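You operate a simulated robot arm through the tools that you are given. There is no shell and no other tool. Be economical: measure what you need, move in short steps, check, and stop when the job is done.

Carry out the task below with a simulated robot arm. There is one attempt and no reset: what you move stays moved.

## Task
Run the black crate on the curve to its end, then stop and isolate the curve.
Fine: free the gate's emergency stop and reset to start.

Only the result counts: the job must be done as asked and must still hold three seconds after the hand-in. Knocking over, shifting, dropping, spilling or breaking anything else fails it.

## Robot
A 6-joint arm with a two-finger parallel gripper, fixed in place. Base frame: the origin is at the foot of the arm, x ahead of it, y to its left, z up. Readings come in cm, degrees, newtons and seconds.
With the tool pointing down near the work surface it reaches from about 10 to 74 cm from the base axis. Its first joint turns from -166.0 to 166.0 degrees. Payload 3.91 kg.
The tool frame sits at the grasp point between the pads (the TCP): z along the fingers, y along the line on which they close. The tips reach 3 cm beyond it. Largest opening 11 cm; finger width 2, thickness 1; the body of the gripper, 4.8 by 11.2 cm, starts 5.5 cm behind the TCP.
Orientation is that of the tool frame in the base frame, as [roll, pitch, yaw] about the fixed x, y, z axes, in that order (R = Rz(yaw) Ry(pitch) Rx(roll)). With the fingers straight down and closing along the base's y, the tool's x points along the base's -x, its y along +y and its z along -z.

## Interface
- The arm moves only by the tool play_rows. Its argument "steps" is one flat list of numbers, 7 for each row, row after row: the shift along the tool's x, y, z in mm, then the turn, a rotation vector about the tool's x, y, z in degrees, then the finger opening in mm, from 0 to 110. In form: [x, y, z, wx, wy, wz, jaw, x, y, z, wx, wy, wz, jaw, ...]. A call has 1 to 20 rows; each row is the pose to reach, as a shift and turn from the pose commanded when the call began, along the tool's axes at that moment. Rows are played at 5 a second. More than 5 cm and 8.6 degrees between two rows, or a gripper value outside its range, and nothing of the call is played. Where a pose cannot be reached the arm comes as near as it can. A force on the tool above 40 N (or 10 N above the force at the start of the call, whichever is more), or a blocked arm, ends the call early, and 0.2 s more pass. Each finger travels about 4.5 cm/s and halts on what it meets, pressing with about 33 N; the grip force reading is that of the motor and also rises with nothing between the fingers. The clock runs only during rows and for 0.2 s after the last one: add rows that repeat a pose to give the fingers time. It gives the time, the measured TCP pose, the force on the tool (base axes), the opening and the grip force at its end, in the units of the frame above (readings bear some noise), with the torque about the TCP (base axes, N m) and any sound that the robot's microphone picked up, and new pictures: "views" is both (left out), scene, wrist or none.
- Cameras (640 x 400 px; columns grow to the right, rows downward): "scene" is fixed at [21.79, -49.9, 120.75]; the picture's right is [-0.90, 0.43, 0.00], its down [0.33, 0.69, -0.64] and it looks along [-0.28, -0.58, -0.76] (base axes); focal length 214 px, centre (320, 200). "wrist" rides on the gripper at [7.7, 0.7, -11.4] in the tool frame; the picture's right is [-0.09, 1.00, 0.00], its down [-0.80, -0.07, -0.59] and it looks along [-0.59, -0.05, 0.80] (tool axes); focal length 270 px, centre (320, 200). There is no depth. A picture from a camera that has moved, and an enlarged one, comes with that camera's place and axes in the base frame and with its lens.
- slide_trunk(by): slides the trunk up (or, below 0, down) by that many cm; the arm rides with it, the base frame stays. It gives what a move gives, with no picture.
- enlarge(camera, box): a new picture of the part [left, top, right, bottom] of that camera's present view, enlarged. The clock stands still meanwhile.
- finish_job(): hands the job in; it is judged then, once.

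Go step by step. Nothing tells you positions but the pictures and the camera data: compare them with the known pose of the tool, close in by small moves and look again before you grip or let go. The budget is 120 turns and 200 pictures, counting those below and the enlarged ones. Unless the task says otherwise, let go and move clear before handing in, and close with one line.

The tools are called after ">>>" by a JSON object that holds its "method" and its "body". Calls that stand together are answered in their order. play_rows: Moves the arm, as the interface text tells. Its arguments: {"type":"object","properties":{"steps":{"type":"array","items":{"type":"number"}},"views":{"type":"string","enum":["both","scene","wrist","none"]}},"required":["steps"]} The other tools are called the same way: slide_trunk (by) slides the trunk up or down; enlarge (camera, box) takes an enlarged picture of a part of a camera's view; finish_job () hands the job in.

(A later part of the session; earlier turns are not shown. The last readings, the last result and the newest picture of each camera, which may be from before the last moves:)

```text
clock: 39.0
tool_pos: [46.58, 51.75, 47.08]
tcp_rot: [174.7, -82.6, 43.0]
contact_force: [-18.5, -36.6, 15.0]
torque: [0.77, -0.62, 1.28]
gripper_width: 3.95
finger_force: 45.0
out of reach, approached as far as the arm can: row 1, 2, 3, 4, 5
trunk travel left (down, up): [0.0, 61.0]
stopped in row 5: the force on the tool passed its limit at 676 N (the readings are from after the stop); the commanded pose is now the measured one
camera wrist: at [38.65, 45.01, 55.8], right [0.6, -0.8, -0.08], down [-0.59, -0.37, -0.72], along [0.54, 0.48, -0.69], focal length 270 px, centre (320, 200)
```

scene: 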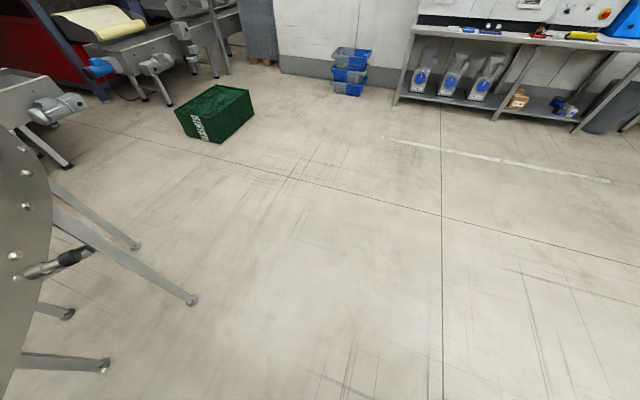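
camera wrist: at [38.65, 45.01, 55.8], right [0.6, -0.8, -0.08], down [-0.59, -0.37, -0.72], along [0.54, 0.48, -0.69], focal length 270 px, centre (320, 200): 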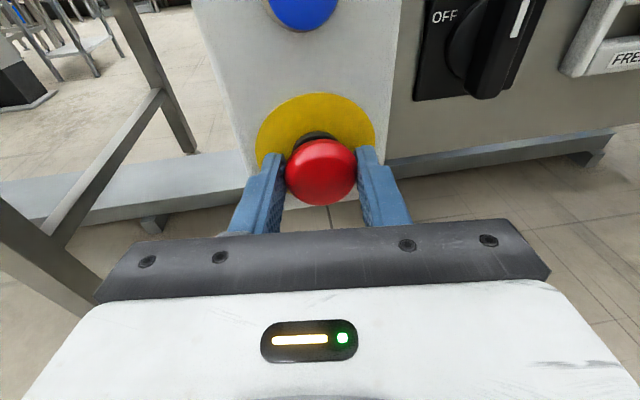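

The wrist has no travel left in that direction. I'll let go, wind the hand back the other way, then re-grip and twist.

>>> {"method": "play_rows", "body": {"steps": [0, 0, 0, 0, 0, 0, 60, 0, 0, 0, 0, 0, 0, 80, 0, 0, 0, 0, 0, 0, 80, 0, 0, -20, 0, 0, 0, 80, 0, 0, -45, 0, 0, 0, 80, 0, 0, -60, 0, 0, 0, 80, 0, 0, -60, 0, 0, 0, 80], "views": "wrist"}}

```text
clock: 39.4
tool_pos: [46.69, 51.61, 46.91]
tcp_rot: [176.0, -82.5, 41.2]
contact_force: [-14.4, -40.0, 16.6]
torque: [0.95, -0.14, 0.48]
gripper_width: 4.81
finger_force: 0.1
trunk travel left (down, up): [0.0, 61.0]
stopped in row 1: the force on the tool passed its limit at 57 N (the readings are from after the stop); the commanded pose is now the measured one
camera wrist: at [38.8, 44.75, 55.77], right [0.59, -0.8, -0.08], down [-0.59, -0.37, -0.72], along [0.55, 0.47, -0.69], focal length 270 px, centre (320, 200)
```

wrist: 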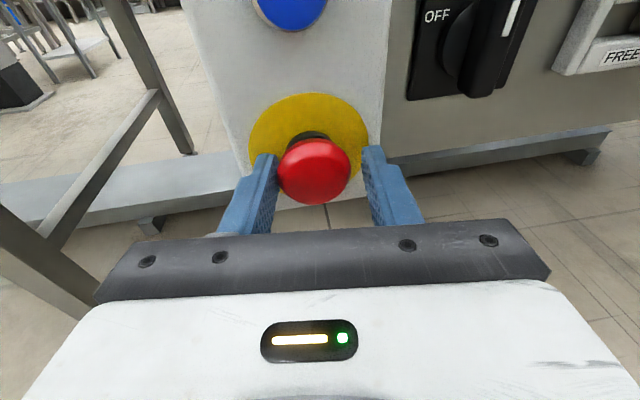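

>>> {"method": "play_rows", "body": {"steps": [0, 0, -8, 0, 0, 0, 60, 0, 0, -16, 0, 0, 0, 80, 0, 0, -30, 0, 0, 0, 80, 0, 0, -50, 0, 0, 0, 80, 0, 0, -50, 0, 0, 0, 80], "views": "wrist"}}

```text
clock: 40.6
tool_pos: [42.79, 49.24, 47.49]
tcp_rot: [170.8, -82.1, 46.4]
contact_force: [-0.2, 0.0, 1.5]
torque: [0.02, 0.02, -0.01]
gripper_width: 8.0
finger_force: 0.1
out of reach, approached as far as the arm can: row 4, 5
trunk travel left (down, up): [0.0, 61.0]
camera wrist: at [34.83, 42.55, 56.49], right [0.6, -0.8, -0.07], down [-0.59, -0.38, -0.71], along [0.55, 0.46, -0.7], focal length 270 px, centre (320, 200)
```

wrist: 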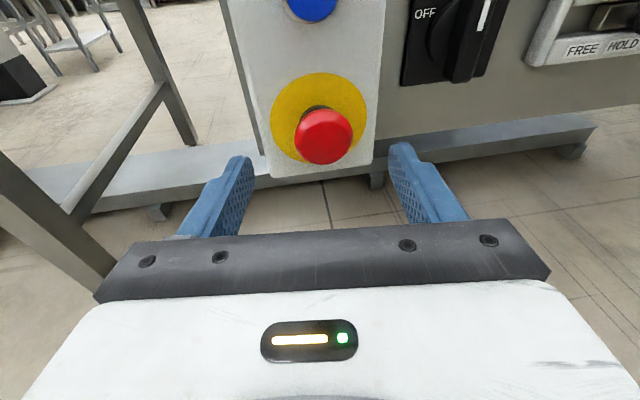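

>>> {"method": "play_rows", "body": {"steps": [0, 0, 0, 0, 0, -8, 80, 0, 0, 0, 0, 0, -16, 80, 0, 0, 0, 0, 0, -24, 80, 0, 0, 0, 0, 0, -32, 80, 0, 0, 0, 0, 0, -40, 80, 0, 0, 0, 0, 0, -48, 80, 0, 0, 0, 0, 0, -56, 80, 0, 0, 0, 0, 0, -64, 80, 0, 0, 0, 0, 0, -64, 80], "views": "wrist"}}

```text
clock: 42.6
tool_pos: [42.66, 49.07, 47.55]
tcp_rot: [98.4, -25.0, 123.9]
contact_force: [1.0, 0.0, 0.4]
torque: [0.01, 0.02, 0.03]
gripper_width: 8.03
finger_force: 0.0
trunk travel left (down, up): [0.0, 61.0]
camera wrist: at [30.03, 47.84, 52.74], right [0.4, -0.33, 0.86], down [-0.09, -0.94, -0.32], along [0.91, 0.05, -0.4], focal length 270 px, centre (320, 200)
```

wrist: 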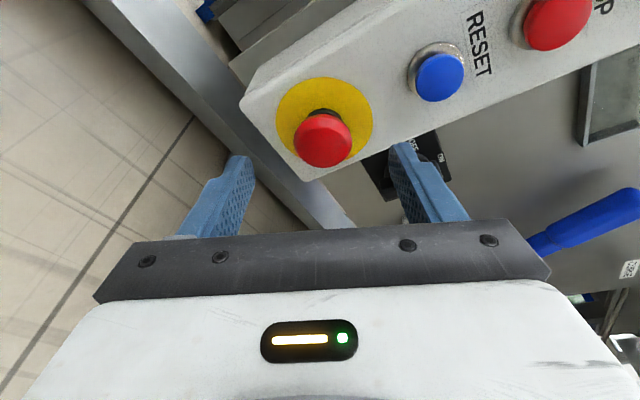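

>>> {"method": "play_rows", "body": {"steps": [-2, 0, 10, -2, 4.5, 0, 80, -5, 0, 20, -4, 9, 0, 80, -5, 0, 30, -4, 9, 0, 80, -5, 0, 30, -4, 9, 0, 80], "views": "wrist"}}

```text
clock: 43.6
tool_pos: [45.24, 50.6, 46.87]
tcp_rot: [90.2, -25.8, 133.9]
contact_force: [0.4, 1.1, -0.1]
torque: [0.02, -0.04, -0.04]
gripper_width: 8.02
finger_force: 0.0
trunk travel left (down, up): [0.0, 61.0]
camera wrist: at [32.44, 47.41, 50.67], right [0.36, -0.37, 0.86], down [0.05, -0.91, -0.41], along [0.93, 0.19, -0.31], focal length 270 px, centre (320, 200)
```

wrist: 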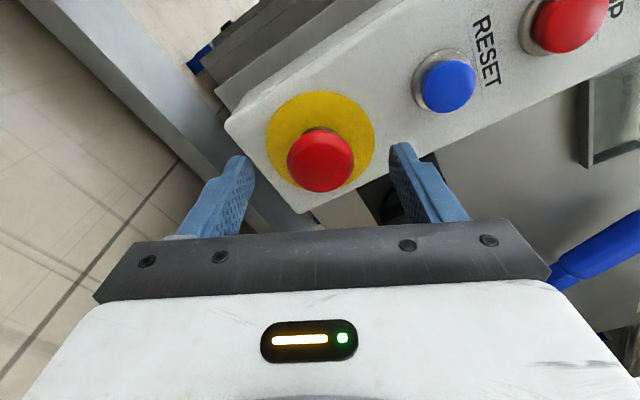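

>>> {"method": "play_rows", "body": {"steps": [0, 0, 13, 0, 0, 0, 80, 0, 0, 13, 0, 0, 0, 60, 0, 0, 13, 0, 0, 0, 33, 0, 0, 13, 0, 0, 0, 33, 0, 0, 13, 0, 0, 0, 33], "views": "wrist"}}

```text
clock: 44.8
tool_pos: [46.17, 51.57, 46.89]
tcp_rot: [90.1, -25.8, 133.8]
contact_force: [2.0, 0.6, 0.0]
torque: [0.05, 0.05, 0.01]
gripper_width: 3.96
finger_force: 44.9
trunk travel left (down, up): [0.0, 61.0]
camera wrist: at [33.37, 48.35, 50.7], right [0.36, -0.37, 0.86], down [0.05, -0.91, -0.41], along [0.93, 0.19, -0.31], focal length 270 px, centre (320, 200)
```

wrist: 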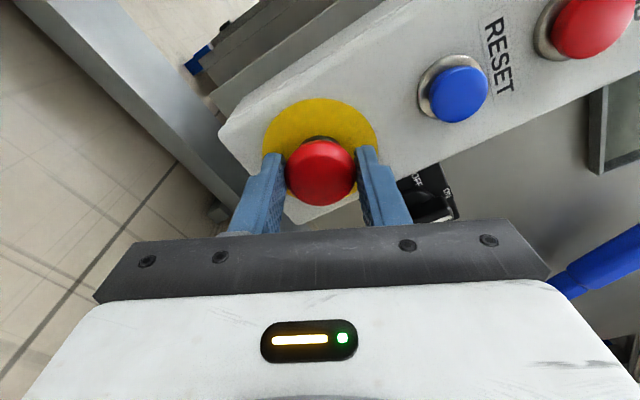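

Clean grip with no side force. Twisting clockwise.

>>> {"method": "play_rows", "body": {"steps": [0, 0, 0, 0, 0, 5, 33, 0, 0, 0, 0, 0, 10, 33, 0, 0, 0, 0, 0, 15, 33, 0, 0, 0, 0, 0, 20, 33, 0, 0, 0, 0, 0, 25, 33, 0, 0, 0, 0, 0, 30, 33, 0, 0, 0, 0, 0, 35, 33, 0, 0, 0, 0, 0, 40, 33, 0, 0, 0, 0, 0, 40, 33], "views": "wrist"}}

```text
clock: 46.8
tool_pos: [46.33, 51.36, 46.97]
tcp_rot: [90.1, -65.9, 133.8]
contact_force: [5.5, -5.9, 7.5]
torque: [0.14, -0.27, -0.15]
gripper_width: 3.96
finger_force: 45.0
trunk travel left (down, up): [0.0, 61.0]
camera wrist: at [36.3, 45.32, 54.09], right [0.66, -0.68, 0.33], down [-0.25, -0.6, -0.76], along [0.71, 0.42, -0.56], focal length 270 px, centre (320, 200)
```

wrist: 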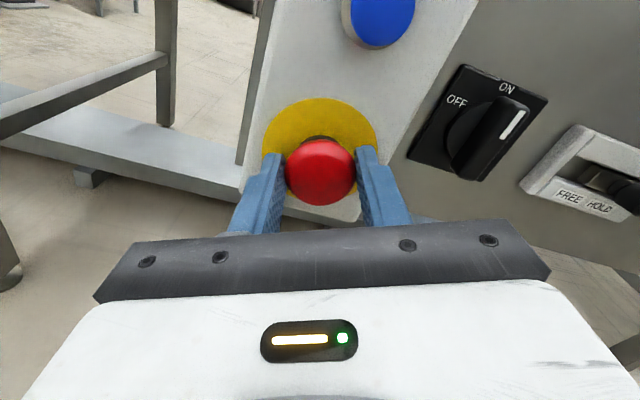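

>>> {"method": "play_rows", "body": {"steps": [0, 0, 0, 0, 0, 5, 33, 0, 0, 0, 0, 0, 10, 33, 0, 0, -3, 0, 0, 10, 33, 0, 0, -6, 0, 0, 10, 33, 0, 0, -6, 0, 0, 10, 33], "views": "wrist"}}

```text
clock: 48.0
tool_pos: [45.94, 50.94, 46.93]
tcp_rot: [90.2, -75.8, 133.5]
contact_force: [12.9, -12.1, 8.2]
torque: [0.64, -0.16, -0.4]
gripper_width: 3.94
finger_force: 45.0
trunk travel left (down, up): [0.0, 61.0]
camera wrist: at [36.77, 43.94, 54.42], right [0.68, -0.71, 0.16], down [-0.34, -0.5, -0.79], along [0.64, 0.49, -0.59], focal length 270 px, centre (320, 200)
```

wrist: 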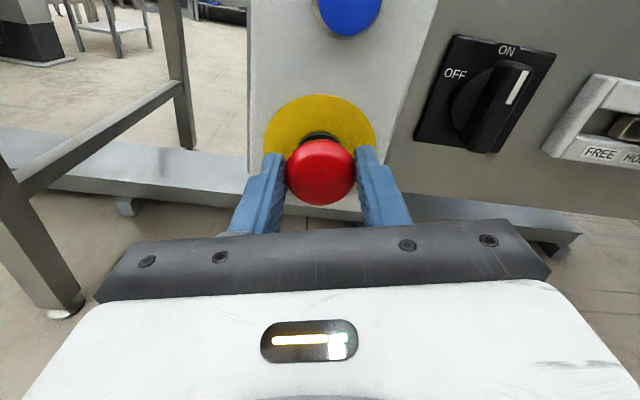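

The head came out with the hand with little resistance. I'll release it and look.

>>> {"method": "play_rows", "body": {"steps": [0, 0, 0, 0, 0, 0, 60, 0, 0, 0, 0, 0, 0, 80, 0, 0, -15, 0, 0, 0, 80, 0, 0, -40, 0, 0, 0, 80, 0, 0, -40, 0, 0, 0, 80], "views": "wrist"}}

>>> {"method": "enlarge", "body": {"camera": "wrist", "box": [220, 60, 420, 200]}}

```text
clock: 49.2
tool_pos: [42.91, 48.33, 47.02]
tcp_rot: [90.5, -75.8, 133.4]
contact_force: [-0.2, 0.0, 1.1]
torque: [0.03, 0.04, -0.01]
gripper_width: 8.0
finger_force: 0.0
trunk travel left (down, up): [0.0, 61.0]
camera wrist: at [33.85, 41.27, 54.37], right [0.68, -0.71, 0.16], down [-0.34, -0.51, -0.79], along [0.64, 0.49, -0.59], focal length 270 px, centre (320, 200)
```

wrist: 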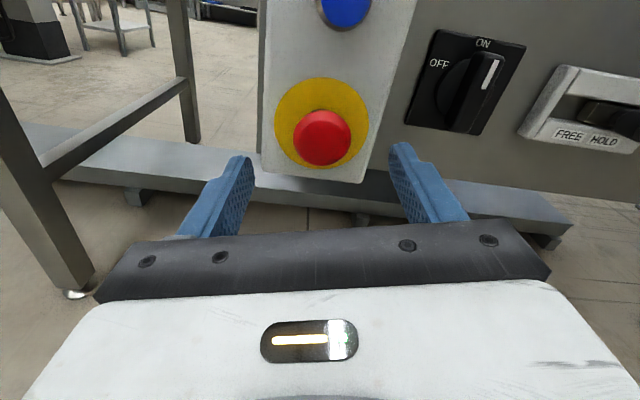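

```text
2.86 times, centred on (320, 130) of wrist
camera zoom: at [33.85, 41.27, 54.37], right [0.68, -0.71, 0.16], down [-0.34, -0.51, -0.79], along [0.64, 0.49, -0.59], focal length 772 px, centre (320, 400)
```

zoom: 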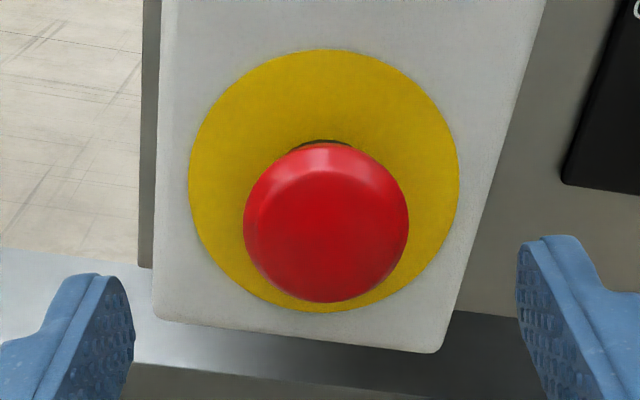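

>>> {"method": "play_rows", "body": {"steps": [26, 8, 0, 0, 0, 0, 50, 52, 15, 0, 0, 0, 0, 20, 79, 22, 0, 0, 0, 0, 0, 79, 22, 0, 0, 0, 0, 0, 79, 22, 0, 0, 0, 0, 0], "views": "wrist"}}

```text
clock: 50.4
tool_pos: [43.02, 48.36, 55.02]
tcp_rot: [90.5, -75.8, 133.4]
contact_force: [0.6, -0.5, 0.3]
torque: [0.01, -0.03, 0.02]
gripper_width: 0.02
finger_force: 22.9
trunk travel left (down, up): [0.0, 61.0]
camera wrist: at [34.0, 41.22, 62.59], right [0.68, -0.71, 0.16], down [-0.34, -0.51, -0.79], along [0.64, 0.49, -0.59], focal length 270 px, centre (320, 200)
```

wrist: 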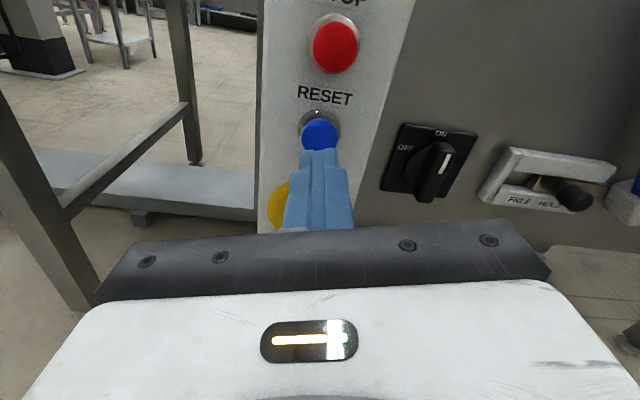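

Fingertips are lined up with RESET. Pressing it in small increments.

>>> {"method": "play_rows", "body": {"steps": [0, 0, 20, 0, 0, 0, 0, 0, 0, 28, 0, 0, 0, 0, 0, 0, 32, 0, 0, 0, 0, 0, 0, 36, 0, 0, 0, 0, 0, 0, 39, 0, 0, 0, 0, 0, 0, 41, 0, 0, 0, 0], "views": "wrist"}}

```text
clock: 51.8
tool_pos: [46.05, 51.13, 55.26]
tcp_rot: [90.5, -75.7, 133.4]
contact_force: [-4.3, -2.2, -0.1]
torque: [-0.01, 0.06, 0.07]
gripper_width: 0.0
finger_force: 32.8
trunk travel left (down, up): [0.0, 61.0]
heard: click
camera wrist: at [36.92, 44.03, 62.58], right [0.69, -0.71, 0.16], down [-0.34, -0.51, -0.79], along [0.64, 0.49, -0.59], focal length 270 px, centre (320, 200)
```

wrist: 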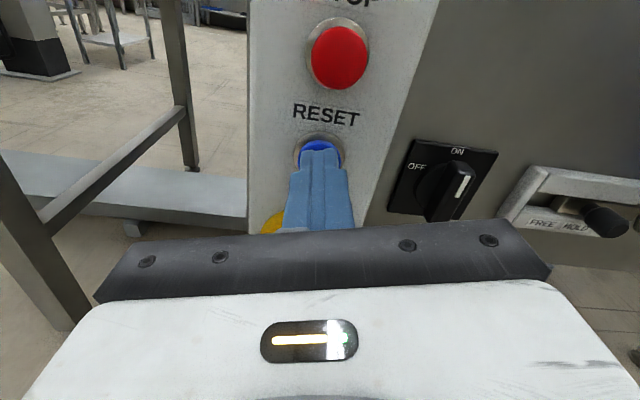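

>>> {"method": "play_rows", "body": {"steps": [0, 0, -20, 0, 0, 0, 0, 0, 0, -40, 0, 0, 0, 0, 40, 10, -40, 0, 0, 0, 0, 80, 22, -40, 0, 0, 0, 0, 110, 28, -40, 0, 0, 0, 0, 110, 28, -40, 0, 0, 0, 0], "views": "wrist"}}

```text
clock: 53.2
tool_pos: [43.22, 48.37, 66.45]
tcp_rot: [90.5, -75.8, 133.3]
contact_force: [-0.2, 0.2, 0.0]
torque: [-0.02, 0.0, -0.02]
gripper_width: 0.0
finger_force: 33.3
trunk travel left (down, up): [0.0, 61.0]
camera wrist: at [34.11, 41.25, 73.97], right [0.68, -0.71, 0.16], down [-0.34, -0.51, -0.79], along [0.64, 0.49, -0.59], focal length 270 px, centre (320, 200)
```

wrist: 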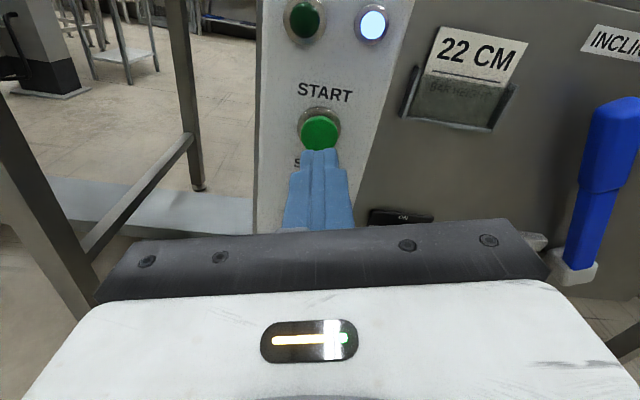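

RESET clicked. Next, the bolt: moving across to the FREE/HOLD knob with a small opening.

>>> {"method": "play_rows", "body": {"steps": [-30, 30, -15, 0, 0, 0, 20, -60, 60, -15, 0, 0, 0, 50, -90, 90, -15, 0, 0, 0, 60, -120, 120, -15, 0, 0, 0, 60, -150, 150, -15, 0, 0, 0, 60, -180, 180, -15, 0, 0, 0, 60, -210, 210, -15, 0, 0, 0, 60, -235, 236, -10, 0, 0, 0, 60, -235, 236, -10, 0, 0, 0, 60], "views": "wrist"}}

```text
clock: 55.2
tool_pos: [62.33, 26.88, 49.45]
tcp_rot: [90.2, -75.4, 133.6]
contact_force: [0.1, 0.2, -0.9]
torque: [0.0, 0.03, -0.03]
gripper_width: 5.99
finger_force: 0.0
trunk travel left (down, up): [0.0, 61.0]
camera wrist: at [53.13, 19.88, 56.9], right [0.68, -0.71, 0.16], down [-0.34, -0.51, -0.79], along [0.65, 0.49, -0.59], focal length 270 px, centre (320, 200)
```

wrist: 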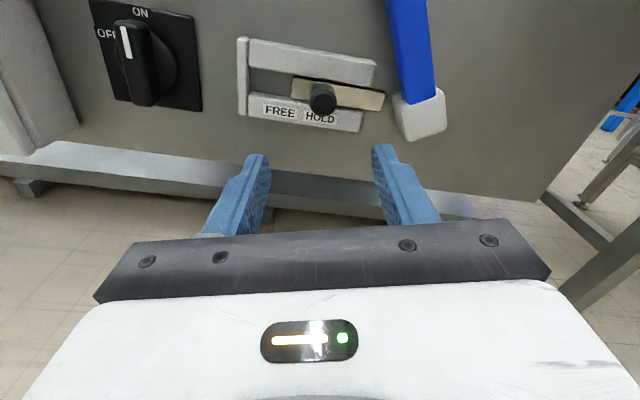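

>>> {"method": "play_rows", "body": {"steps": [1, 0, 40, 0, 0, 0, 60, 2, 0, 80, 0, 0, 0, 60, 3, 0, 90, 0, 0, 0, 60, 3, 0, 90, 0, 0, 0, 60], "views": "wrist"}}

```text
clock: 56.2
tool_pos: [67.28, 33.9, 48.79]
tcp_rot: [89.4, -74.3, 133.5]
contact_force: [0.9, -0.8, 0.3]
torque: [-0.05, 0.0, 0.01]
gripper_width: 6.0
finger_force: 0.1
out of reach, approached as far as the arm can: row 1, 2, 3, 4
trunk travel left (down, up): [0.0, 61.0]
camera wrist: at [57.85, 27.06, 56.23], right [0.67, -0.72, 0.19], down [-0.33, -0.51, -0.79], along [0.66, 0.47, -0.58], focal length 270 px, centre (320, 200)
```

wrist: 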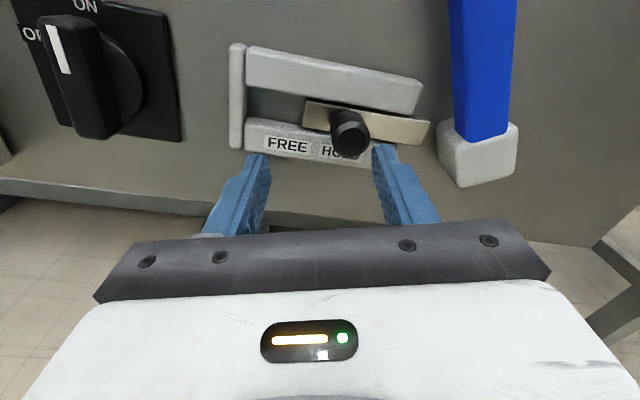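

The level pose is at the edge of reach. Pointing the tool more radially and downward should extend it, so I'll re-orient a little further back.

>>> {"method": "play_rows", "body": {"steps": [0, 0, -15, -2.8, -6.7, 4.7, 60, 0, 0, -30, -5.6, -13.4, 9.4, 60, 0, 0, -40, -8.5, -20, 14, 60, 0, 0, -40, -11.3, -26.7, 18.8, 60, 0, 0, -40, -11.3, -26.7, 18.8, 60], "views": "wrist"}}

```text
refused: row 4 steps farther than a row can; nothing moved
```

>>> {"method": "play_rows", "body": {"steps": [0, 0, -15, -2.3, -5.3, 3.8, 60, 0, 0, -30, -4.5, -10.7, 7.5, 60, 0, 0, -40, -6.8, -16, 11.3, 60, 0, 0, -40, -9, -21.4, 15, 60, 0, 0, -40, -11.3, -26.7, 18.8, 60, 0, 0, -40, -11.3, -26.7, 18.8, 60], "views": "wrist"}}

```text
clock: 57.6
tool_pos: [63.45, 34.03, 49.83]
tcp_rot: [177.3, -63.8, 29.1]
contact_force: [1.0, 0.3, 0.2]
torque: [0.0, -0.01, -0.04]
gripper_width: 5.99
finger_force: 0.0
out of reach, approached as far as the arm can: row 1, 2, 3, 4, 5, 6
trunk travel left (down, up): [0.0, 61.0]
camera wrist: at [57.45, 30.5, 61.62], right [0.41, -0.91, -0.06], down [-0.82, -0.34, -0.46], along [0.4, 0.24, -0.89], focal length 270 px, centre (320, 200)
```

wrist: 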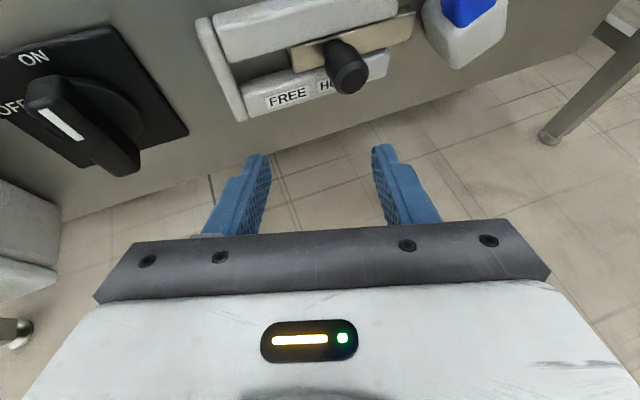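

>>> {"method": "play_rows", "body": {"steps": [18, 10, 15, 0, 0, 0, 60, 36, 20, 30, 0, 0, 0, 60, 36, 20, 50, 0, 0, 0, 60, 36, 20, 50, 0, 0, 0, 60], "views": "wrist"}}

```text
clock: 58.6
tool_pos: [69.67, 34.91, 50.81]
tcp_rot: [176.7, -63.8, 29.5]
contact_force: [0.1, -0.6, 0.0]
torque: [-0.01, -0.03, 0.0]
gripper_width: 5.98
finger_force: 0.0
trunk travel left (down, up): [0.0, 61.0]
camera wrist: at [63.73, 31.55, 62.67], right [0.41, -0.91, -0.05], down [-0.82, -0.34, -0.46], along [0.4, 0.23, -0.89], focal length 270 px, centre (320, 200)
```

wrist: 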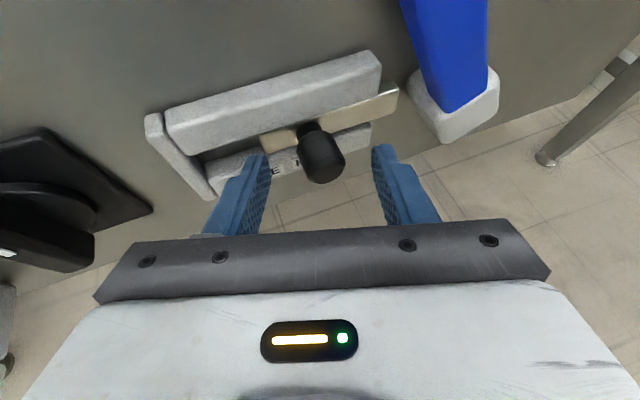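

>>> {"method": "play_rows", "body": {"steps": [0, 1, 0, 0, 0, 0, 42, 0, 1, 6, 0, 0, 0, 42, 0, 1, 12, 0, 0, 0, 42, 0, 1, 12, 0, 0, 0, 42, 0, 1, 12, 0, 0, 0, 15, 0, 1, 12, 0, 0, 0, 15, 0, 1, 12, 0, 0, 0, 15], "views": "wrist"}}

```text
clock: 59.6
tool_pos: [70.48, 35.2, 50.35]
tcp_rot: [176.6, -63.7, 29.5]
contact_force: [-22.3, -14.0, 10.7]
torque: [0.34, 0.0, 0.71]
gripper_width: 4.08
finger_force: 0.0
trunk travel left (down, up): [0.0, 61.0]
stopped in row 4: the force on the tool passed its limit at 41 N (the readings are from after the stop); the commanded pose is now the measured one
camera wrist: at [64.53, 31.82, 62.24], right [0.41, -0.91, -0.05], down [-0.82, -0.34, -0.46], along [0.4, 0.23, -0.89], focal length 270 px, centre (320, 200)
```

wrist: 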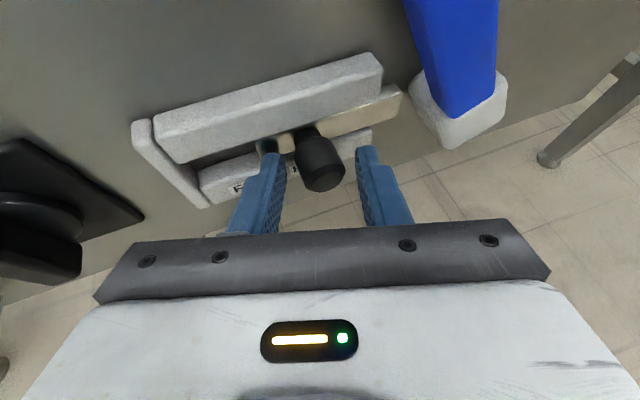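

>>> {"method": "play_rows", "body": {"steps": [0, 0, -4, 0, 0, 0, 42, 0, 0, -4, 0, 0, 0, 15, 0, 0, -4, 0, 0, 0, 15, 0, 0, -4, 0, 0, 0, 15], "views": "wrist"}}

```text
clock: 60.6
tool_pos: [70.31, 35.18, 50.27]
tcp_rot: [176.5, -63.6, 29.7]
contact_force: [3.9, 3.6, -4.5]
torque: [-0.01, -0.06, 0.71]
gripper_width: 2.9
finger_force: 45.6
trunk travel left (down, up): [0.0, 61.0]
camera wrist: at [64.38, 31.79, 62.13], right [0.41, -0.91, -0.05], down [-0.82, -0.35, -0.45], along [0.4, 0.23, -0.89], focal length 270 px, centre (320, 200)
```

wrist: 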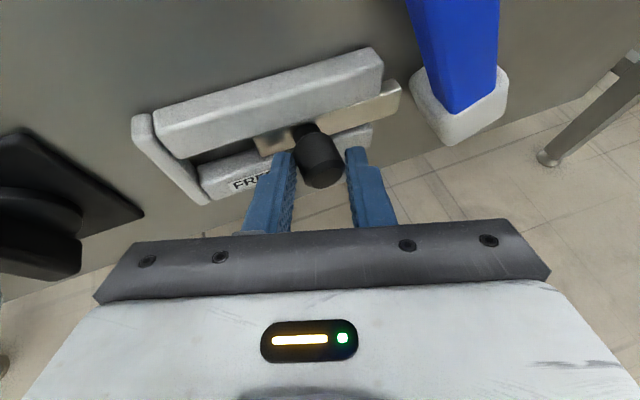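

Gripped. Sliding the bolt left along the plate toward FREE.

>>> {"method": "play_rows", "body": {"steps": [-0.6, -4.8, -1.4, 0, 0, 0, 15, -1.1, -9.6, -2.7, 0, 0, 0, 15, -1.7, -14.4, -4.1, 0, 0, 0, 15, -2.2, -19.2, -5.4, 0, 0, 0, 15, -2.8, -24, -6.8, 0, 0, 0, 15, -3.3, -28.8, -8.1, 0, 0, 0, 15, -3.9, -33.6, -9.5, 0, 0, 0, 15, -4.4, -38, -10.8, 0, 0, 0, 15], "views": "wrist"}}

```text
clock: 62.4
tool_pos: [67.85, 37.82, 50.29]
tcp_rot: [176.7, -63.8, 29.1]
contact_force: [10.7, -17.2, -4.6]
torque: [-0.64, 0.63, 0.31]
gripper_width: 2.91
finger_force: 44.6
trunk travel left (down, up): [0.0, 61.0]
camera wrist: at [61.78, 34.39, 62.13], right [0.41, -0.91, -0.05], down [-0.82, -0.34, -0.46], along [0.4, 0.23, -0.89], focal length 270 px, centre (320, 200)
```

wrist: 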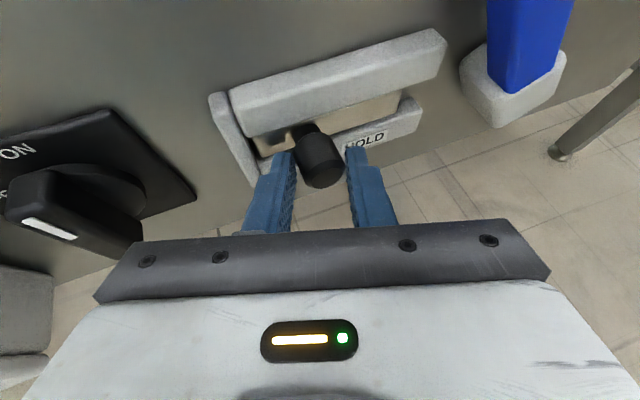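

The bolt is at FREE against its stop. Releasing and backing off.

>>> {"method": "play_rows", "body": {"steps": [0, 0, 0, 0, 0, 0, 35, 0, 0, 0, 0, 0, 0, 45, 0, 0, -20, 0, 0, 0, 45, 0, 0, -50, 0, 0, 0, 45, 0, 0, -80, 0, 0, 0, 20, 0, 0, -80, 0, 0, 0, 0], "views": "wrist"}}

```text
clock: 63.8
tool_pos: [61.01, 34.85, 53.82]
tcp_rot: [176.6, -63.7, 29.6]
contact_force: [0.8, -0.4, -1.0]
torque: [-0.01, 0.02, -0.01]
gripper_width: 0.0
finger_force: 6.3
trunk travel left (down, up): [0.0, 61.0]
camera wrist: at [55.05, 31.47, 65.74], right [0.41, -0.91, -0.05], down [-0.82, -0.34, -0.46], along [0.4, 0.23, -0.89], focal length 270 px, centre (320, 200)
```

wrist: 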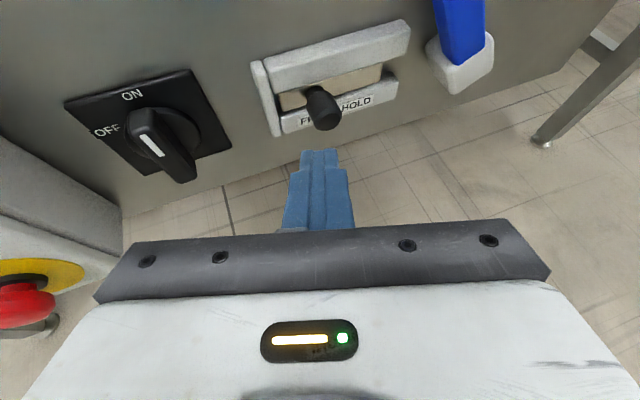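

Bolt is at FREE. The lever's hub is near t≈33, z≈50 and its tip leans left at z≈70. I'll place the closed fingers on its left side to push it to CURVE.

>>> {"method": "play_rows", "body": {"steps": [30, 1, -15, 0, 4, 0, 0, 60, 2, -28, 0, 8, 0, 0, 90, 3, -28, 0, 11, 0, 0, 110, 4, -28, 0, 11, 0, 0, 110, 4, -28, 0, 11, 0, 0], "views": "wrist"}}

```text
clock: 65.0
tool_pos: [63.28, 35.8, 65.13]
tcp_rot: [174.2, -74.5, 32.0]
contact_force: [-0.4, 0.5, -0.3]
torque: [-0.02, 0.02, 0.0]
gripper_width: 0.0
finger_force: 32.8
trunk travel left (down, up): [0.0, 61.0]
camera wrist: at [55.39, 31.45, 75.33], right [0.42, -0.9, -0.06], down [-0.73, -0.3, -0.62], along [0.54, 0.3, -0.78], focal length 270 px, centre (320, 200)
```

wrist: 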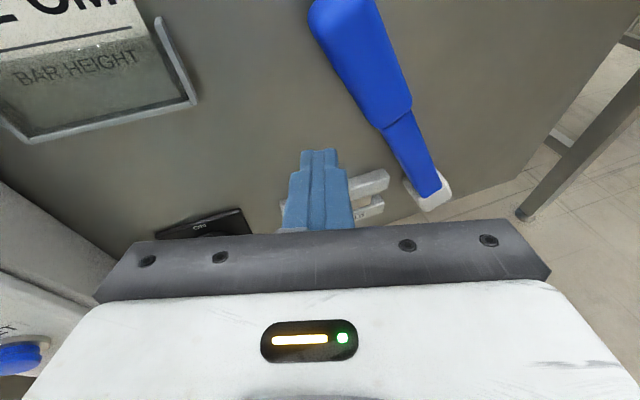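

>>> {"method": "play_rows", "body": {"steps": [0, 0, 25, 0, 0, 0, 0, 0, 0, 45, 0, 0, 0, 0, 7, 9, 46, 0, 0, 0, 0, 17, 21, 47, 0, 0, 0, 0, 27, 34, 49, 0, 0, 0, 0, 34, 48, 51, 0, 0, 0, 0, 42, 63, 54, 0, 0, 0, 0], "views": "wrist"}}

```text
clock: 66.6
tool_pos: [71.49, 33.66, 67.99]
tcp_rot: [173.1, -74.5, 32.7]
contact_force: [-1.4, 0.6, 0.0]
torque: [0.0, -0.01, -0.02]
gripper_width: 0.0
finger_force: 32.9
out of reach, approached as far as the arm can: row 7
trunk travel left (down, up): [0.0, 61.0]
camera wrist: at [63.56, 29.32, 78.27], right [0.42, -0.91, -0.05], down [-0.73, -0.3, -0.62], along [0.54, 0.3, -0.79], focal length 270 px, centre (320, 200)
```

wrist: 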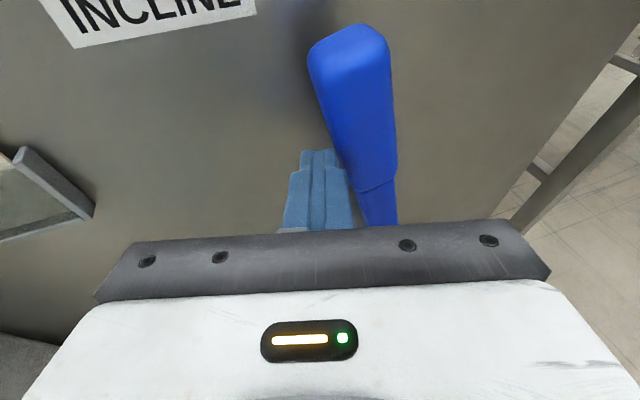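

The lever is moving easily, but the reach is near its limit. I'll shift lower on the lever, near its hub, with the hand pointing radially, where a small stroke covers more angle.

>>> {"method": "play_rows", "body": {"steps": [-25, 0, 0, -1, 2, 0, 0, -50, 2, 5, -2, 4, 0, 0, -75, 8, 10, -4, 6, 0, 0, -100, 19, 15, -5, 8, 0, 0, -100, 19, 15, -5, 8, 0, 0], "views": "wrist"}}

```text
clock: 67.8
tool_pos: [71.55, 31.11, 57.74]
tcp_rot: [160.4, -82.4, 41.0]
contact_force: [-0.9, -1.1, 0.4]
torque: [0.02, -0.02, -0.01]
gripper_width: 0.0
finger_force: 33.1
trunk travel left (down, up): [0.0, 61.0]
camera wrist: at [61.89, 27.06, 66.76], right [0.36, -0.93, -0.04], down [-0.66, -0.22, -0.72], along [0.67, 0.29, -0.69], focal length 270 px, centre (320, 200)
```

wrist: 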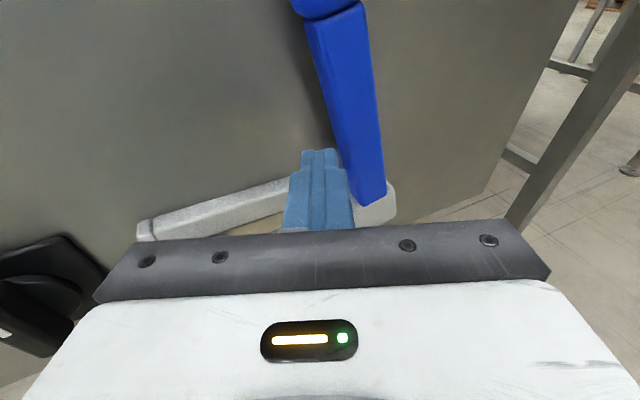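

>>> {"method": "play_rows", "body": {"steps": [2, 9, 4, 0, 0, 0, 0, 4, 18, 8, 0, 0, 0, 0, 6, 28, 11, 0, 0, 0, 0, 7, 37, 15, 0, 0, 0, 0, 8, 46, 18, 0, 0, 0, 0, 8, 55, 20, 0, 0, 0, 0, 8, 55, 20, 0, 0, 0, 0], "views": "wrist"}}

```text
clock: 68.8
tool_pos: [73.71, 29.71, 58.72]
tcp_rot: [157.1, -81.9, 43.3]
contact_force: [-0.9, -1.7, 0.7]
torque: [0.02, -0.06, -0.05]
gripper_width: 0.0
finger_force: 33.4
out of reach, approached as far as the arm can: row 2, 3, 4
trunk travel left (down, up): [0.0, 61.0]
stopped in row 4: the force on the tool passed its limit at 53 N (the readings are from after the stop); the commanded pose is now the measured one
camera wrist: at [64.11, 25.75, 67.67], right [0.34, -0.94, -0.03], down [-0.66, -0.22, -0.72], along [0.67, 0.27, -0.69], focal length 270 px, centre (320, 200)
```

wrist: 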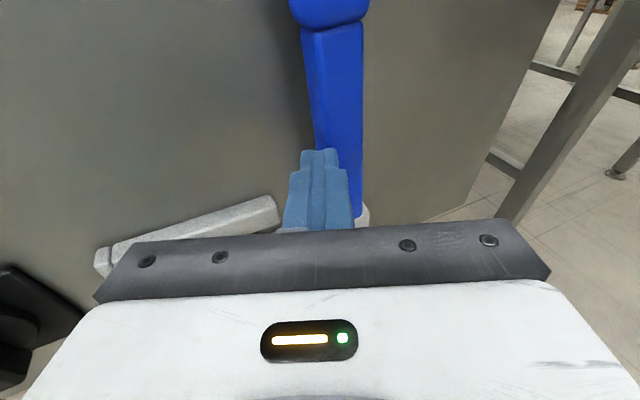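

Lever is about a third of the way. My reach errors may come from the wrist roll limit rather than arm length, so I'll back off a touch, roll the hand back, and test.

>>> {"method": "play_rows", "body": {"steps": [0, -10, -15, 0, 0, -8, 0, 0, -10, -20, 0, 0, -16, 0, 0, -10, -20, 0, 0, -24, 0, 0, -10, -20, 0, 0, -32, 0, 0, -10, -20, 0, 0, -40, 0, 0, -10, -20, 0, 0, -48, 0, 0, -10, -20, 0, 0, -56, 0, 0, -10, -20, 0, 0, -64, 0, 0, -10, -20, 0, 0, -64, 0], "views": "wrist"}}

```text
clock: 70.8
tool_pos: [71.5, 29.78, 58.89]
tcp_rot: [98.1, -22.4, 107.2]
contact_force: [-0.1, 0.3, -0.4]
torque: [-0.01, 0.01, 0.0]
gripper_width: 0.0
finger_force: 33.2
trunk travel left (down, up): [0.0, 61.0]
camera wrist: at [58.92, 32.46, 63.78], right [0.27, -0.4, 0.88], down [-0.35, -0.89, -0.29], along [0.9, -0.23, -0.38], focal length 270 px, centre (320, 200)
```

wrist: 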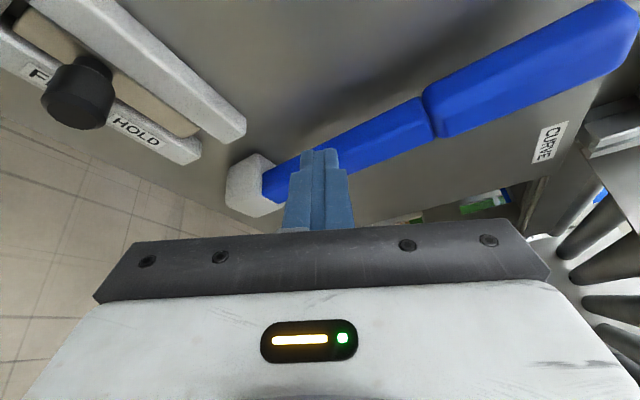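

>>> {"method": "play_rows", "body": {"steps": [21, -10, -10, 0, 0, 0, 0, 28, -11, 6, 0, 0, 0, 0, 16, -3, 12, 0, 0, 0, 0, 4, 4, 18, 0, 0, 0, 0, -7, 12, 24, 0, 0, 0, 0, -19, 20, 29, 0, 0, 0, 0, -31, 27, 35, 0, 0, 0, 0, -42, 35, 41, 0, 0, 0, 0], "views": "wrist"}}

```text
clock: 72.6
tool_pos: [77.46, 26.37, 60.22]
tcp_rot: [97.9, -22.7, 107.2]
contact_force: [0.4, -0.3, 0.4]
torque: [0.04, 0.05, 0.01]
gripper_width: 0.0
finger_force: 32.8
trunk travel left (down, up): [0.0, 61.0]
camera wrist: at [64.8, 29.06, 64.96], right [0.27, -0.4, 0.88], down [-0.35, -0.89, -0.3], along [0.9, -0.23, -0.38], focal length 270 px, centre (320, 200)
```

wrist: 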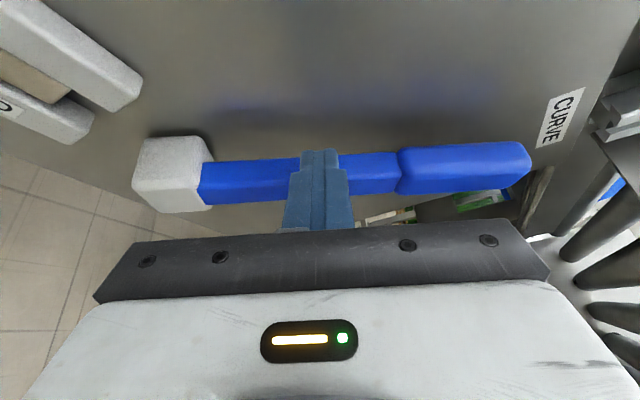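

The roll was the constraint; the lever now lies toward CURVE. A small further push to make sure it's at its stop.

>>> {"method": "play_rows", "body": {"steps": [-6, 3, 3, 0, 0, 0, 0, -12, 5, 6, 0, 0, 0, 0, -12, 5, 6, 0, 0, 0, 0], "views": "wrist"}}

```text
clock: 73.2
tool_pos: [77.98, 25.84, 60.02]
tcp_rot: [97.9, -22.5, 107.8]
contact_force: [-23.3, -4.1, 5.0]
torque: [-0.02, 0.06, -0.01]
gripper_width: 0.0
finger_force: 33.3
trunk travel left (down, up): [0.0, 61.0]
stopped in row 3: the force on the tool passed its limit at 45 N (the readings are from after the stop); the commanded pose is now the measured one
camera wrist: at [65.3, 28.39, 64.89], right [0.27, -0.4, 0.88], down [-0.34, -0.89, -0.29], along [0.9, -0.22, -0.38], focal length 270 px, centre (320, 200)
```

wrist: 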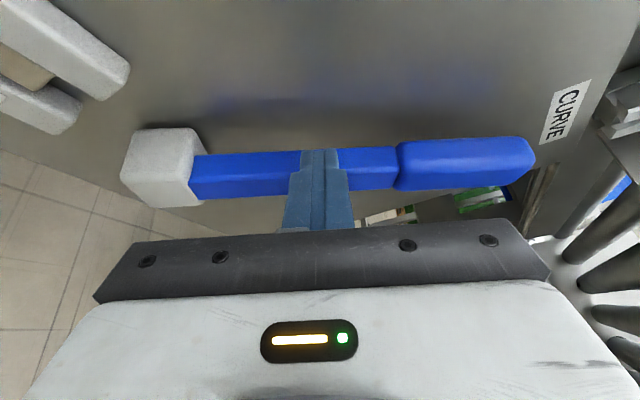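

Lever is at its stop at CURVE. Withdrawing and returning in front of START.

>>> {"method": "play_rows", "body": {"steps": [16, -8, -8, 0, 0, 0, 0, 2, -6, -45, 0, 0, 0, 0, -15, -4, -85, 0, 0, 0, 0, -33, -3, -116, 0, 0, 0, 0, 3, -12, -134, 1.1, 2.7, -0.4, 0, 39, -22, -152, 2.3, 5.4, -0.8, 0, 75, -31, -170, 3.4, 8.1, -1.2, 0, 112, -40, -188, 4.5, 11, -1.6, 0, 148, -50, -205, 5.6, 13.8, -2, 0, 185, -59, -223, 6.8, 16.5, -2.4, 0, 222, -68, -240, 7.9, 19.3, -2.8, 0, 272, -82, -259, 9, 22.1, -3.2, 0, 272, -82, -259, 9, 22.1, -3.2, 0], "views": "wrist"}}

```text
refused: row 12 steps farther than a row can; nothing moved
```

>>> {"method": "play_rows", "body": {"steps": [16, -8, -8, 0, 0, 0, 0, 2, -6, -45, 0, 0, 0, 0, -15, -4, -85, 0, 0, 0, 0, -33, -3, -116, 0, 0, 0, 0, 3, -12, -134, 1.1, 2.7, -0.4, 0, 39, -22, -152, 2.3, 5.4, -0.8, 0, 75, -31, -170, 3.4, 8.1, -1.2, 0, 112, -40, -188, 4.5, 11, -1.6, 0, 148, -50, -205, 5.6, 13.8, -2, 0, 185, -59, -223, 6.8, 16.5, -2.4, 0, 222, -68, -240, 7.9, 19.3, -2.8, 0, 248, -75, -250, 8.5, 20.7, -3, 0, 272, -82, -259, 9, 22.1, -3.2, 0, 272, -82, -259, 9, 22.1, -3.2, 0], "views": "wrist"}}

```text
clock: 76.2
tool_pos: [44.43, 43.48, 66.1]
tcp_rot: [97.9, -22.5, 131.7]
contact_force: [0.8, 0.1, 0.0]
torque: [0.02, -0.01, 0.01]
gripper_width: 0.01
finger_force: 32.9
trunk travel left (down, up): [0.0, 61.0]
camera wrist: at [31.82, 40.53, 71.0], right [0.41, -0.25, 0.88], down [0.05, -0.95, -0.3], along [0.91, 0.16, -0.38], focal length 270 px, centre (320, 200)
```

wrist: 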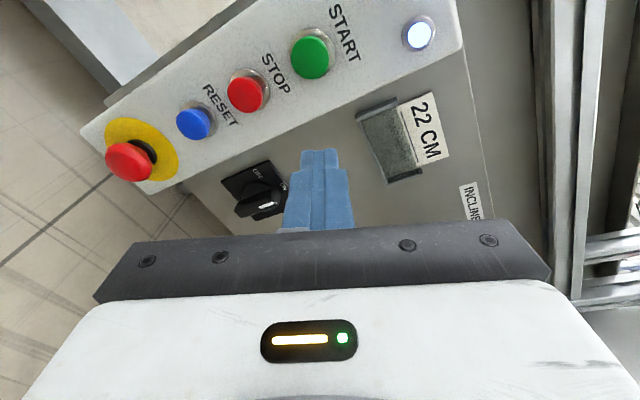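

>>> {"method": "play_rows", "body": {"steps": [22, -2, 14, 0, 0, 0, 0, 44, -3, 28, 0, 0, 0, 0, 44, -3, 28, 0, 0, 0, 0], "views": "wrist"}}

```text
clock: 77.0
tool_pos: [43.64, 48.31, 67.07]
tcp_rot: [97.9, -22.6, 131.6]
contact_force: [0.2, 0.5, -0.4]
torque: [0.02, -0.02, 0.01]
gripper_width: 0.0
finger_force: 33.0
trunk travel left (down, up): [0.0, 61.0]
camera wrist: at [30.98, 45.59, 72.04], right [0.41, -0.25, 0.88], down [0.05, -0.95, -0.29], along [0.91, 0.16, -0.38], focal length 270 px, centre (320, 200)
```

wrist: 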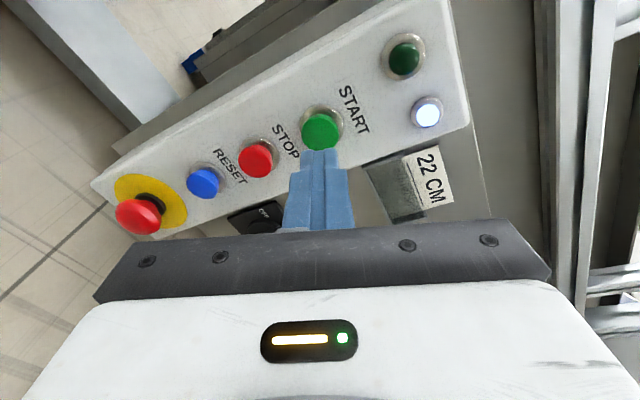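

Lined up on START. Pressing it, then checking the lamp and the crate.

>>> {"method": "play_rows", "body": {"steps": [0, 0, 20, 0, 0, 0, 0, 0, 0, 29, 0, 0, 0, 0, 0, 0, 34, 0, 0, 0, 0, 0, 0, 38, 0, 0, 0, 0, 0, 0, 15, 0, 0, 0, 0], "views": "wrist"}}

>>> {"method": "enlarge", "body": {"camera": "scene", "box": [0, 0, 8, 400]}}

```text
clock: 78.2
tool_pos: [44.8, 49.34, 67.04]
tcp_rot: [98.0, -22.5, 131.7]
contact_force: [0.4, -0.6, 0.0]
torque: [-0.01, -0.05, -0.02]
gripper_width: 0.0
finger_force: 33.0
trunk travel left (down, up): [0.0, 61.0]
heard: click
camera wrist: at [32.1, 46.54, 71.85], right [0.41, -0.25, 0.88], down [0.05, -0.95, -0.29], along [0.91, 0.16, -0.38], focal length 270 px, centre (320, 200)
```

wrist: 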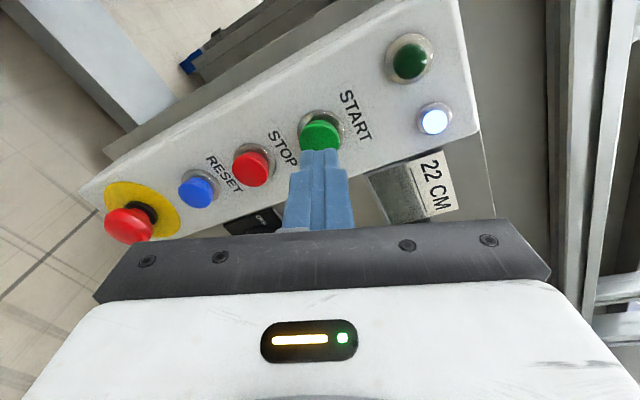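

```text
1.00 times, centred on (4, 200) of scene (not enlarged: the box is as wide or as high as the picture)
camera zoom: at [21.79, -49.9, 120.75], right [-0.9, 0.43, 0.0], down [0.33, 0.69, -0.64], along [-0.28, -0.58, -0.76], focal length 214 px, centre (636, 200)
```

zoom: 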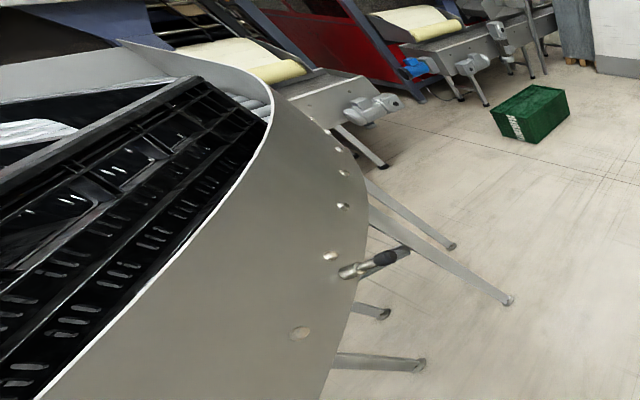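

START clicked, but the run lamp stays dark and the crate hasn't moved. I'll inspect the emergency stop closely before trying anything else.

>>> {"method": "enlarge", "body": {"camera": "wrist", "box": [80, 120, 280, 250]}}

```text
3.08 times, centred on (180, 185) of wrist
camera zoom: at [32.1, 46.54, 71.85], right [0.41, -0.25, 0.88], down [0.05, -0.95, -0.29], along [0.91, 0.16, -0.38], focal length 832 px, centre (751, 246)
```

zoom: 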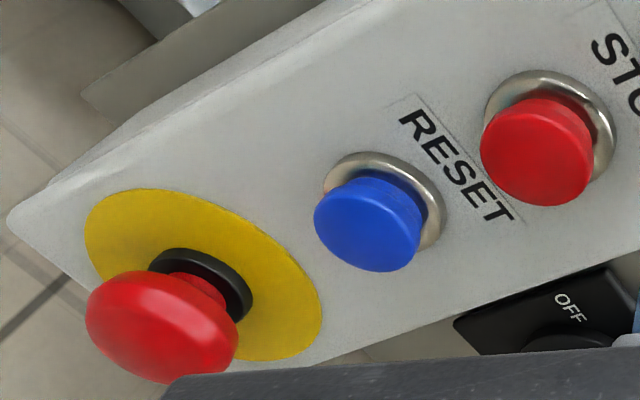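

>>> {"method": "play_rows", "body": {"steps": [0, 0, -10, 0, 0, 0, 0, -15, -35, -5, 0, 0, 0, 0, -30, -70, 0, 0, 0, 0, 0, -44, -106, 5, 0, 0, 0, 0, -44, -106, 25, 0, 0, 0, 0, -44, -106, 33, 0, 0, 0, 0, -44, -106, 38, 0, 0, 0, 0, -44, -106, 15, 0, 0, 0, 0, -44, -106, 5, 0, 0, 0, 0, -30, -70, 0, 0, 0, 0, 0, -15, -35, -5, 0, 0, 0, 0, 0, 0, -5, 0, 0, 0, 0, 0, 0, 10, 0, 0, 0, 0, 0, 0, 19, 0, 0, 0, 0, 0, 0, 23, 0, 0, 0, 0, 0, 0, 0, 0, 0, 0, 0], "views": "wrist"}}

```text
clock: 81.6
tool_pos: [44.62, 49.51, 67.0]
tcp_rot: [97.9, -22.5, 131.7]
contact_force: [0.2, 0.5, 0.2]
torque: [0.01, 0.0, 0.0]
gripper_width: 0.0
finger_force: 33.4
trunk travel left (down, up): [0.0, 61.0]
heard: click, click
camera wrist: at [32.12, 46.63, 71.83], right [0.41, -0.25, 0.88], down [0.05, -0.95, -0.29], along [0.91, 0.16, -0.38], focal length 270 px, centre (320, 200)
```

wrist: 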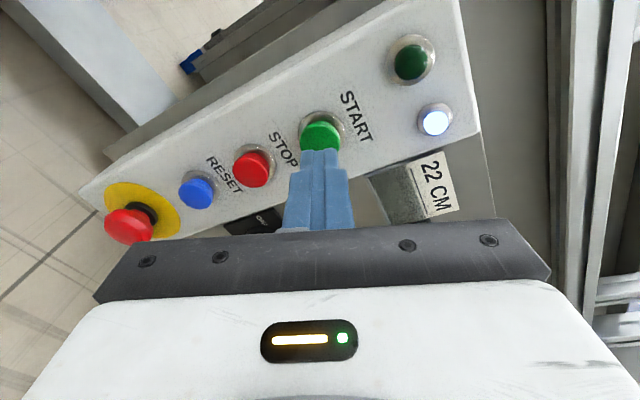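

Both buttons clicked but there's still no start. The bolt probably has to be back at HOLD to lock the selector, so I'll go and push it back to the right.

>>> {"method": "play_rows", "body": {"steps": [0, 0, -30, 0, 0, 0, 0, -40, -11, -25, 0, 0, 0, 0, -80, -22, -20, 0, 0, 0, 0, -120, -33, -15, 0, 0, 0, 0, -160, -44, -10, 0, 0, 0, 0, -200, -55, 0, 0, 0, 0, 0, -235, -65, 15, 0, 0, 0, 0, -262, -73, 35, 0, 0, 0, 0, -262, -73, 35, 0, 0, 0, 0], "views": "wrist"}}

```text
clock: 83.6
tool_pos: [60.64, 35.2, 49.76]
tcp_rot: [97.9, -22.5, 131.7]
contact_force: [0.6, -0.6, 0.1]
torque: [-0.01, -0.01, -0.01]
gripper_width: 0.0
finger_force: 33.5
trunk travel left (down, up): [0.0, 61.0]
camera wrist: at [48.06, 32.3, 54.65], right [0.41, -0.25, 0.88], down [0.05, -0.95, -0.3], along [0.91, 0.16, -0.38], focal length 270 px, centre (320, 200)
```

wrist: 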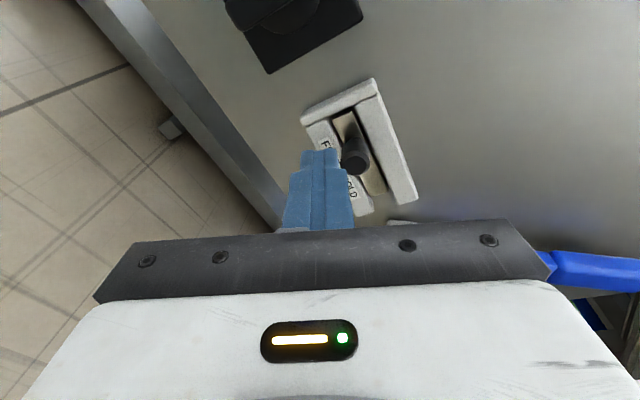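

>>> {"method": "play_rows", "body": {"steps": [4, 10, 35, 0, 0, 0, 0, 4, 10, 55, 0, 0, 0, 0, 4, 10, 65, 0, 0, 0, 0, -4, 13, 65, 0, 0, 0, 0, -10, 16, 65, 0, 0, 0, 0, -16, 18, 65, 0, 0, 0, 0, -22, 21, 65, 0, 0, 0, 0, -28, 23, 65, 0, 0, 0, 0, -34, 26, 65, 0, 0, 0, 0, -40, 28, 65, 0, 0, 0, 0, -44, 30, 65, 0, 0, 0, 0], "views": "wrist"}}

```text
clock: 86.0
tool_pos: [68.98, 36.15, 50.06]
tcp_rot: [97.9, -22.5, 131.8]
contact_force: [-3.2, 1.6, 0.8]
torque: [0.0, 0.02, 0.04]
gripper_width: 0.01
finger_force: 32.7
trunk travel left (down, up): [0.0, 61.0]
camera wrist: at [56.37, 33.33, 54.92], right [0.41, -0.25, 0.88], down [0.05, -0.95, -0.29], along [0.91, 0.16, -0.38], focal length 270 px, centre (320, 200)
```

wrist: 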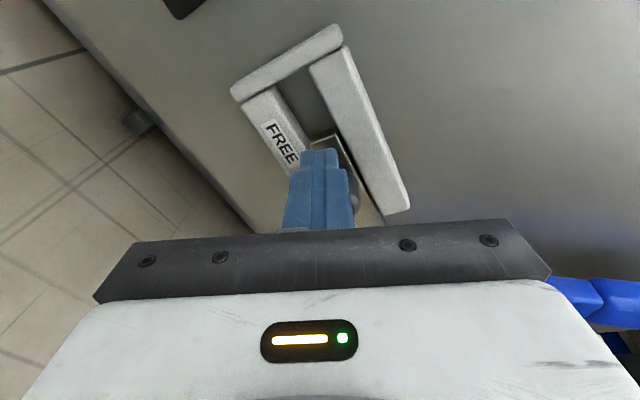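

>>> {"method": "play_rows", "body": {"steps": [-5, 2, 0, 0, 0, 0, 0, -9, 4, 0, 0, 0, 0, 0, -14, 6, 0, 0, 0, 0, 0], "views": "none"}}

>>> {"method": "play_rows", "body": {"steps": [4, -2, 0, 0, 0, 0, 0, 8, -4, -40, 0, 0, 0, 0, 8, -4, -80, 0, 0, 0, 0, 8, -4, -80, 0, 0, 0, 0], "views": "wrist"}}

```text
clock: 86.6
tool_pos: [69.09, 36.03, 50.14]
tcp_rot: [98.0, -22.3, 132.7]
contact_force: [-11.6, 3.7, 3.1]
torque: [0.06, -0.1, 0.23]
gripper_width: 0.01
finger_force: 33.3
trunk travel left (down, up): [0.0, 61.0]
stopped in row 2: the force on the tool passed its limit at 44 N (the readings are from after the stop); the commanded pose is now the measured one
```

```text
clock: 87.6
tool_pos: [63.06, 30.94, 50.98]
tcp_rot: [98.0, -22.3, 132.3]
contact_force: [-0.6, -0.6, -0.4]
torque: [0.01, -0.02, 0.0]
gripper_width: 0.0
finger_force: 32.9
trunk travel left (down, up): [0.0, 61.0]
camera wrist: at [50.52, 27.95, 55.82], right [0.41, -0.24, 0.88], down [0.06, -0.95, -0.29], along [0.91, 0.17, -0.38], focal length 270 px, centre (320, 200)
```

wrist: 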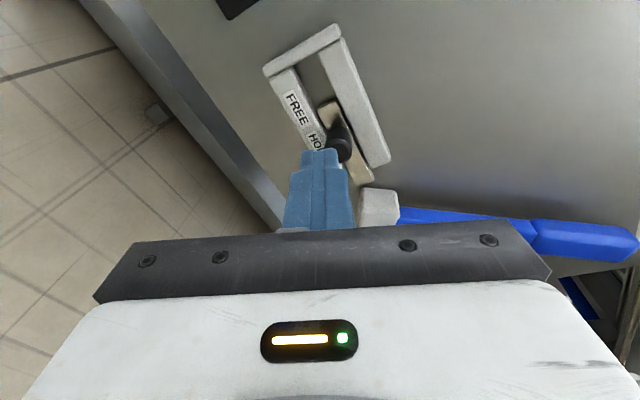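

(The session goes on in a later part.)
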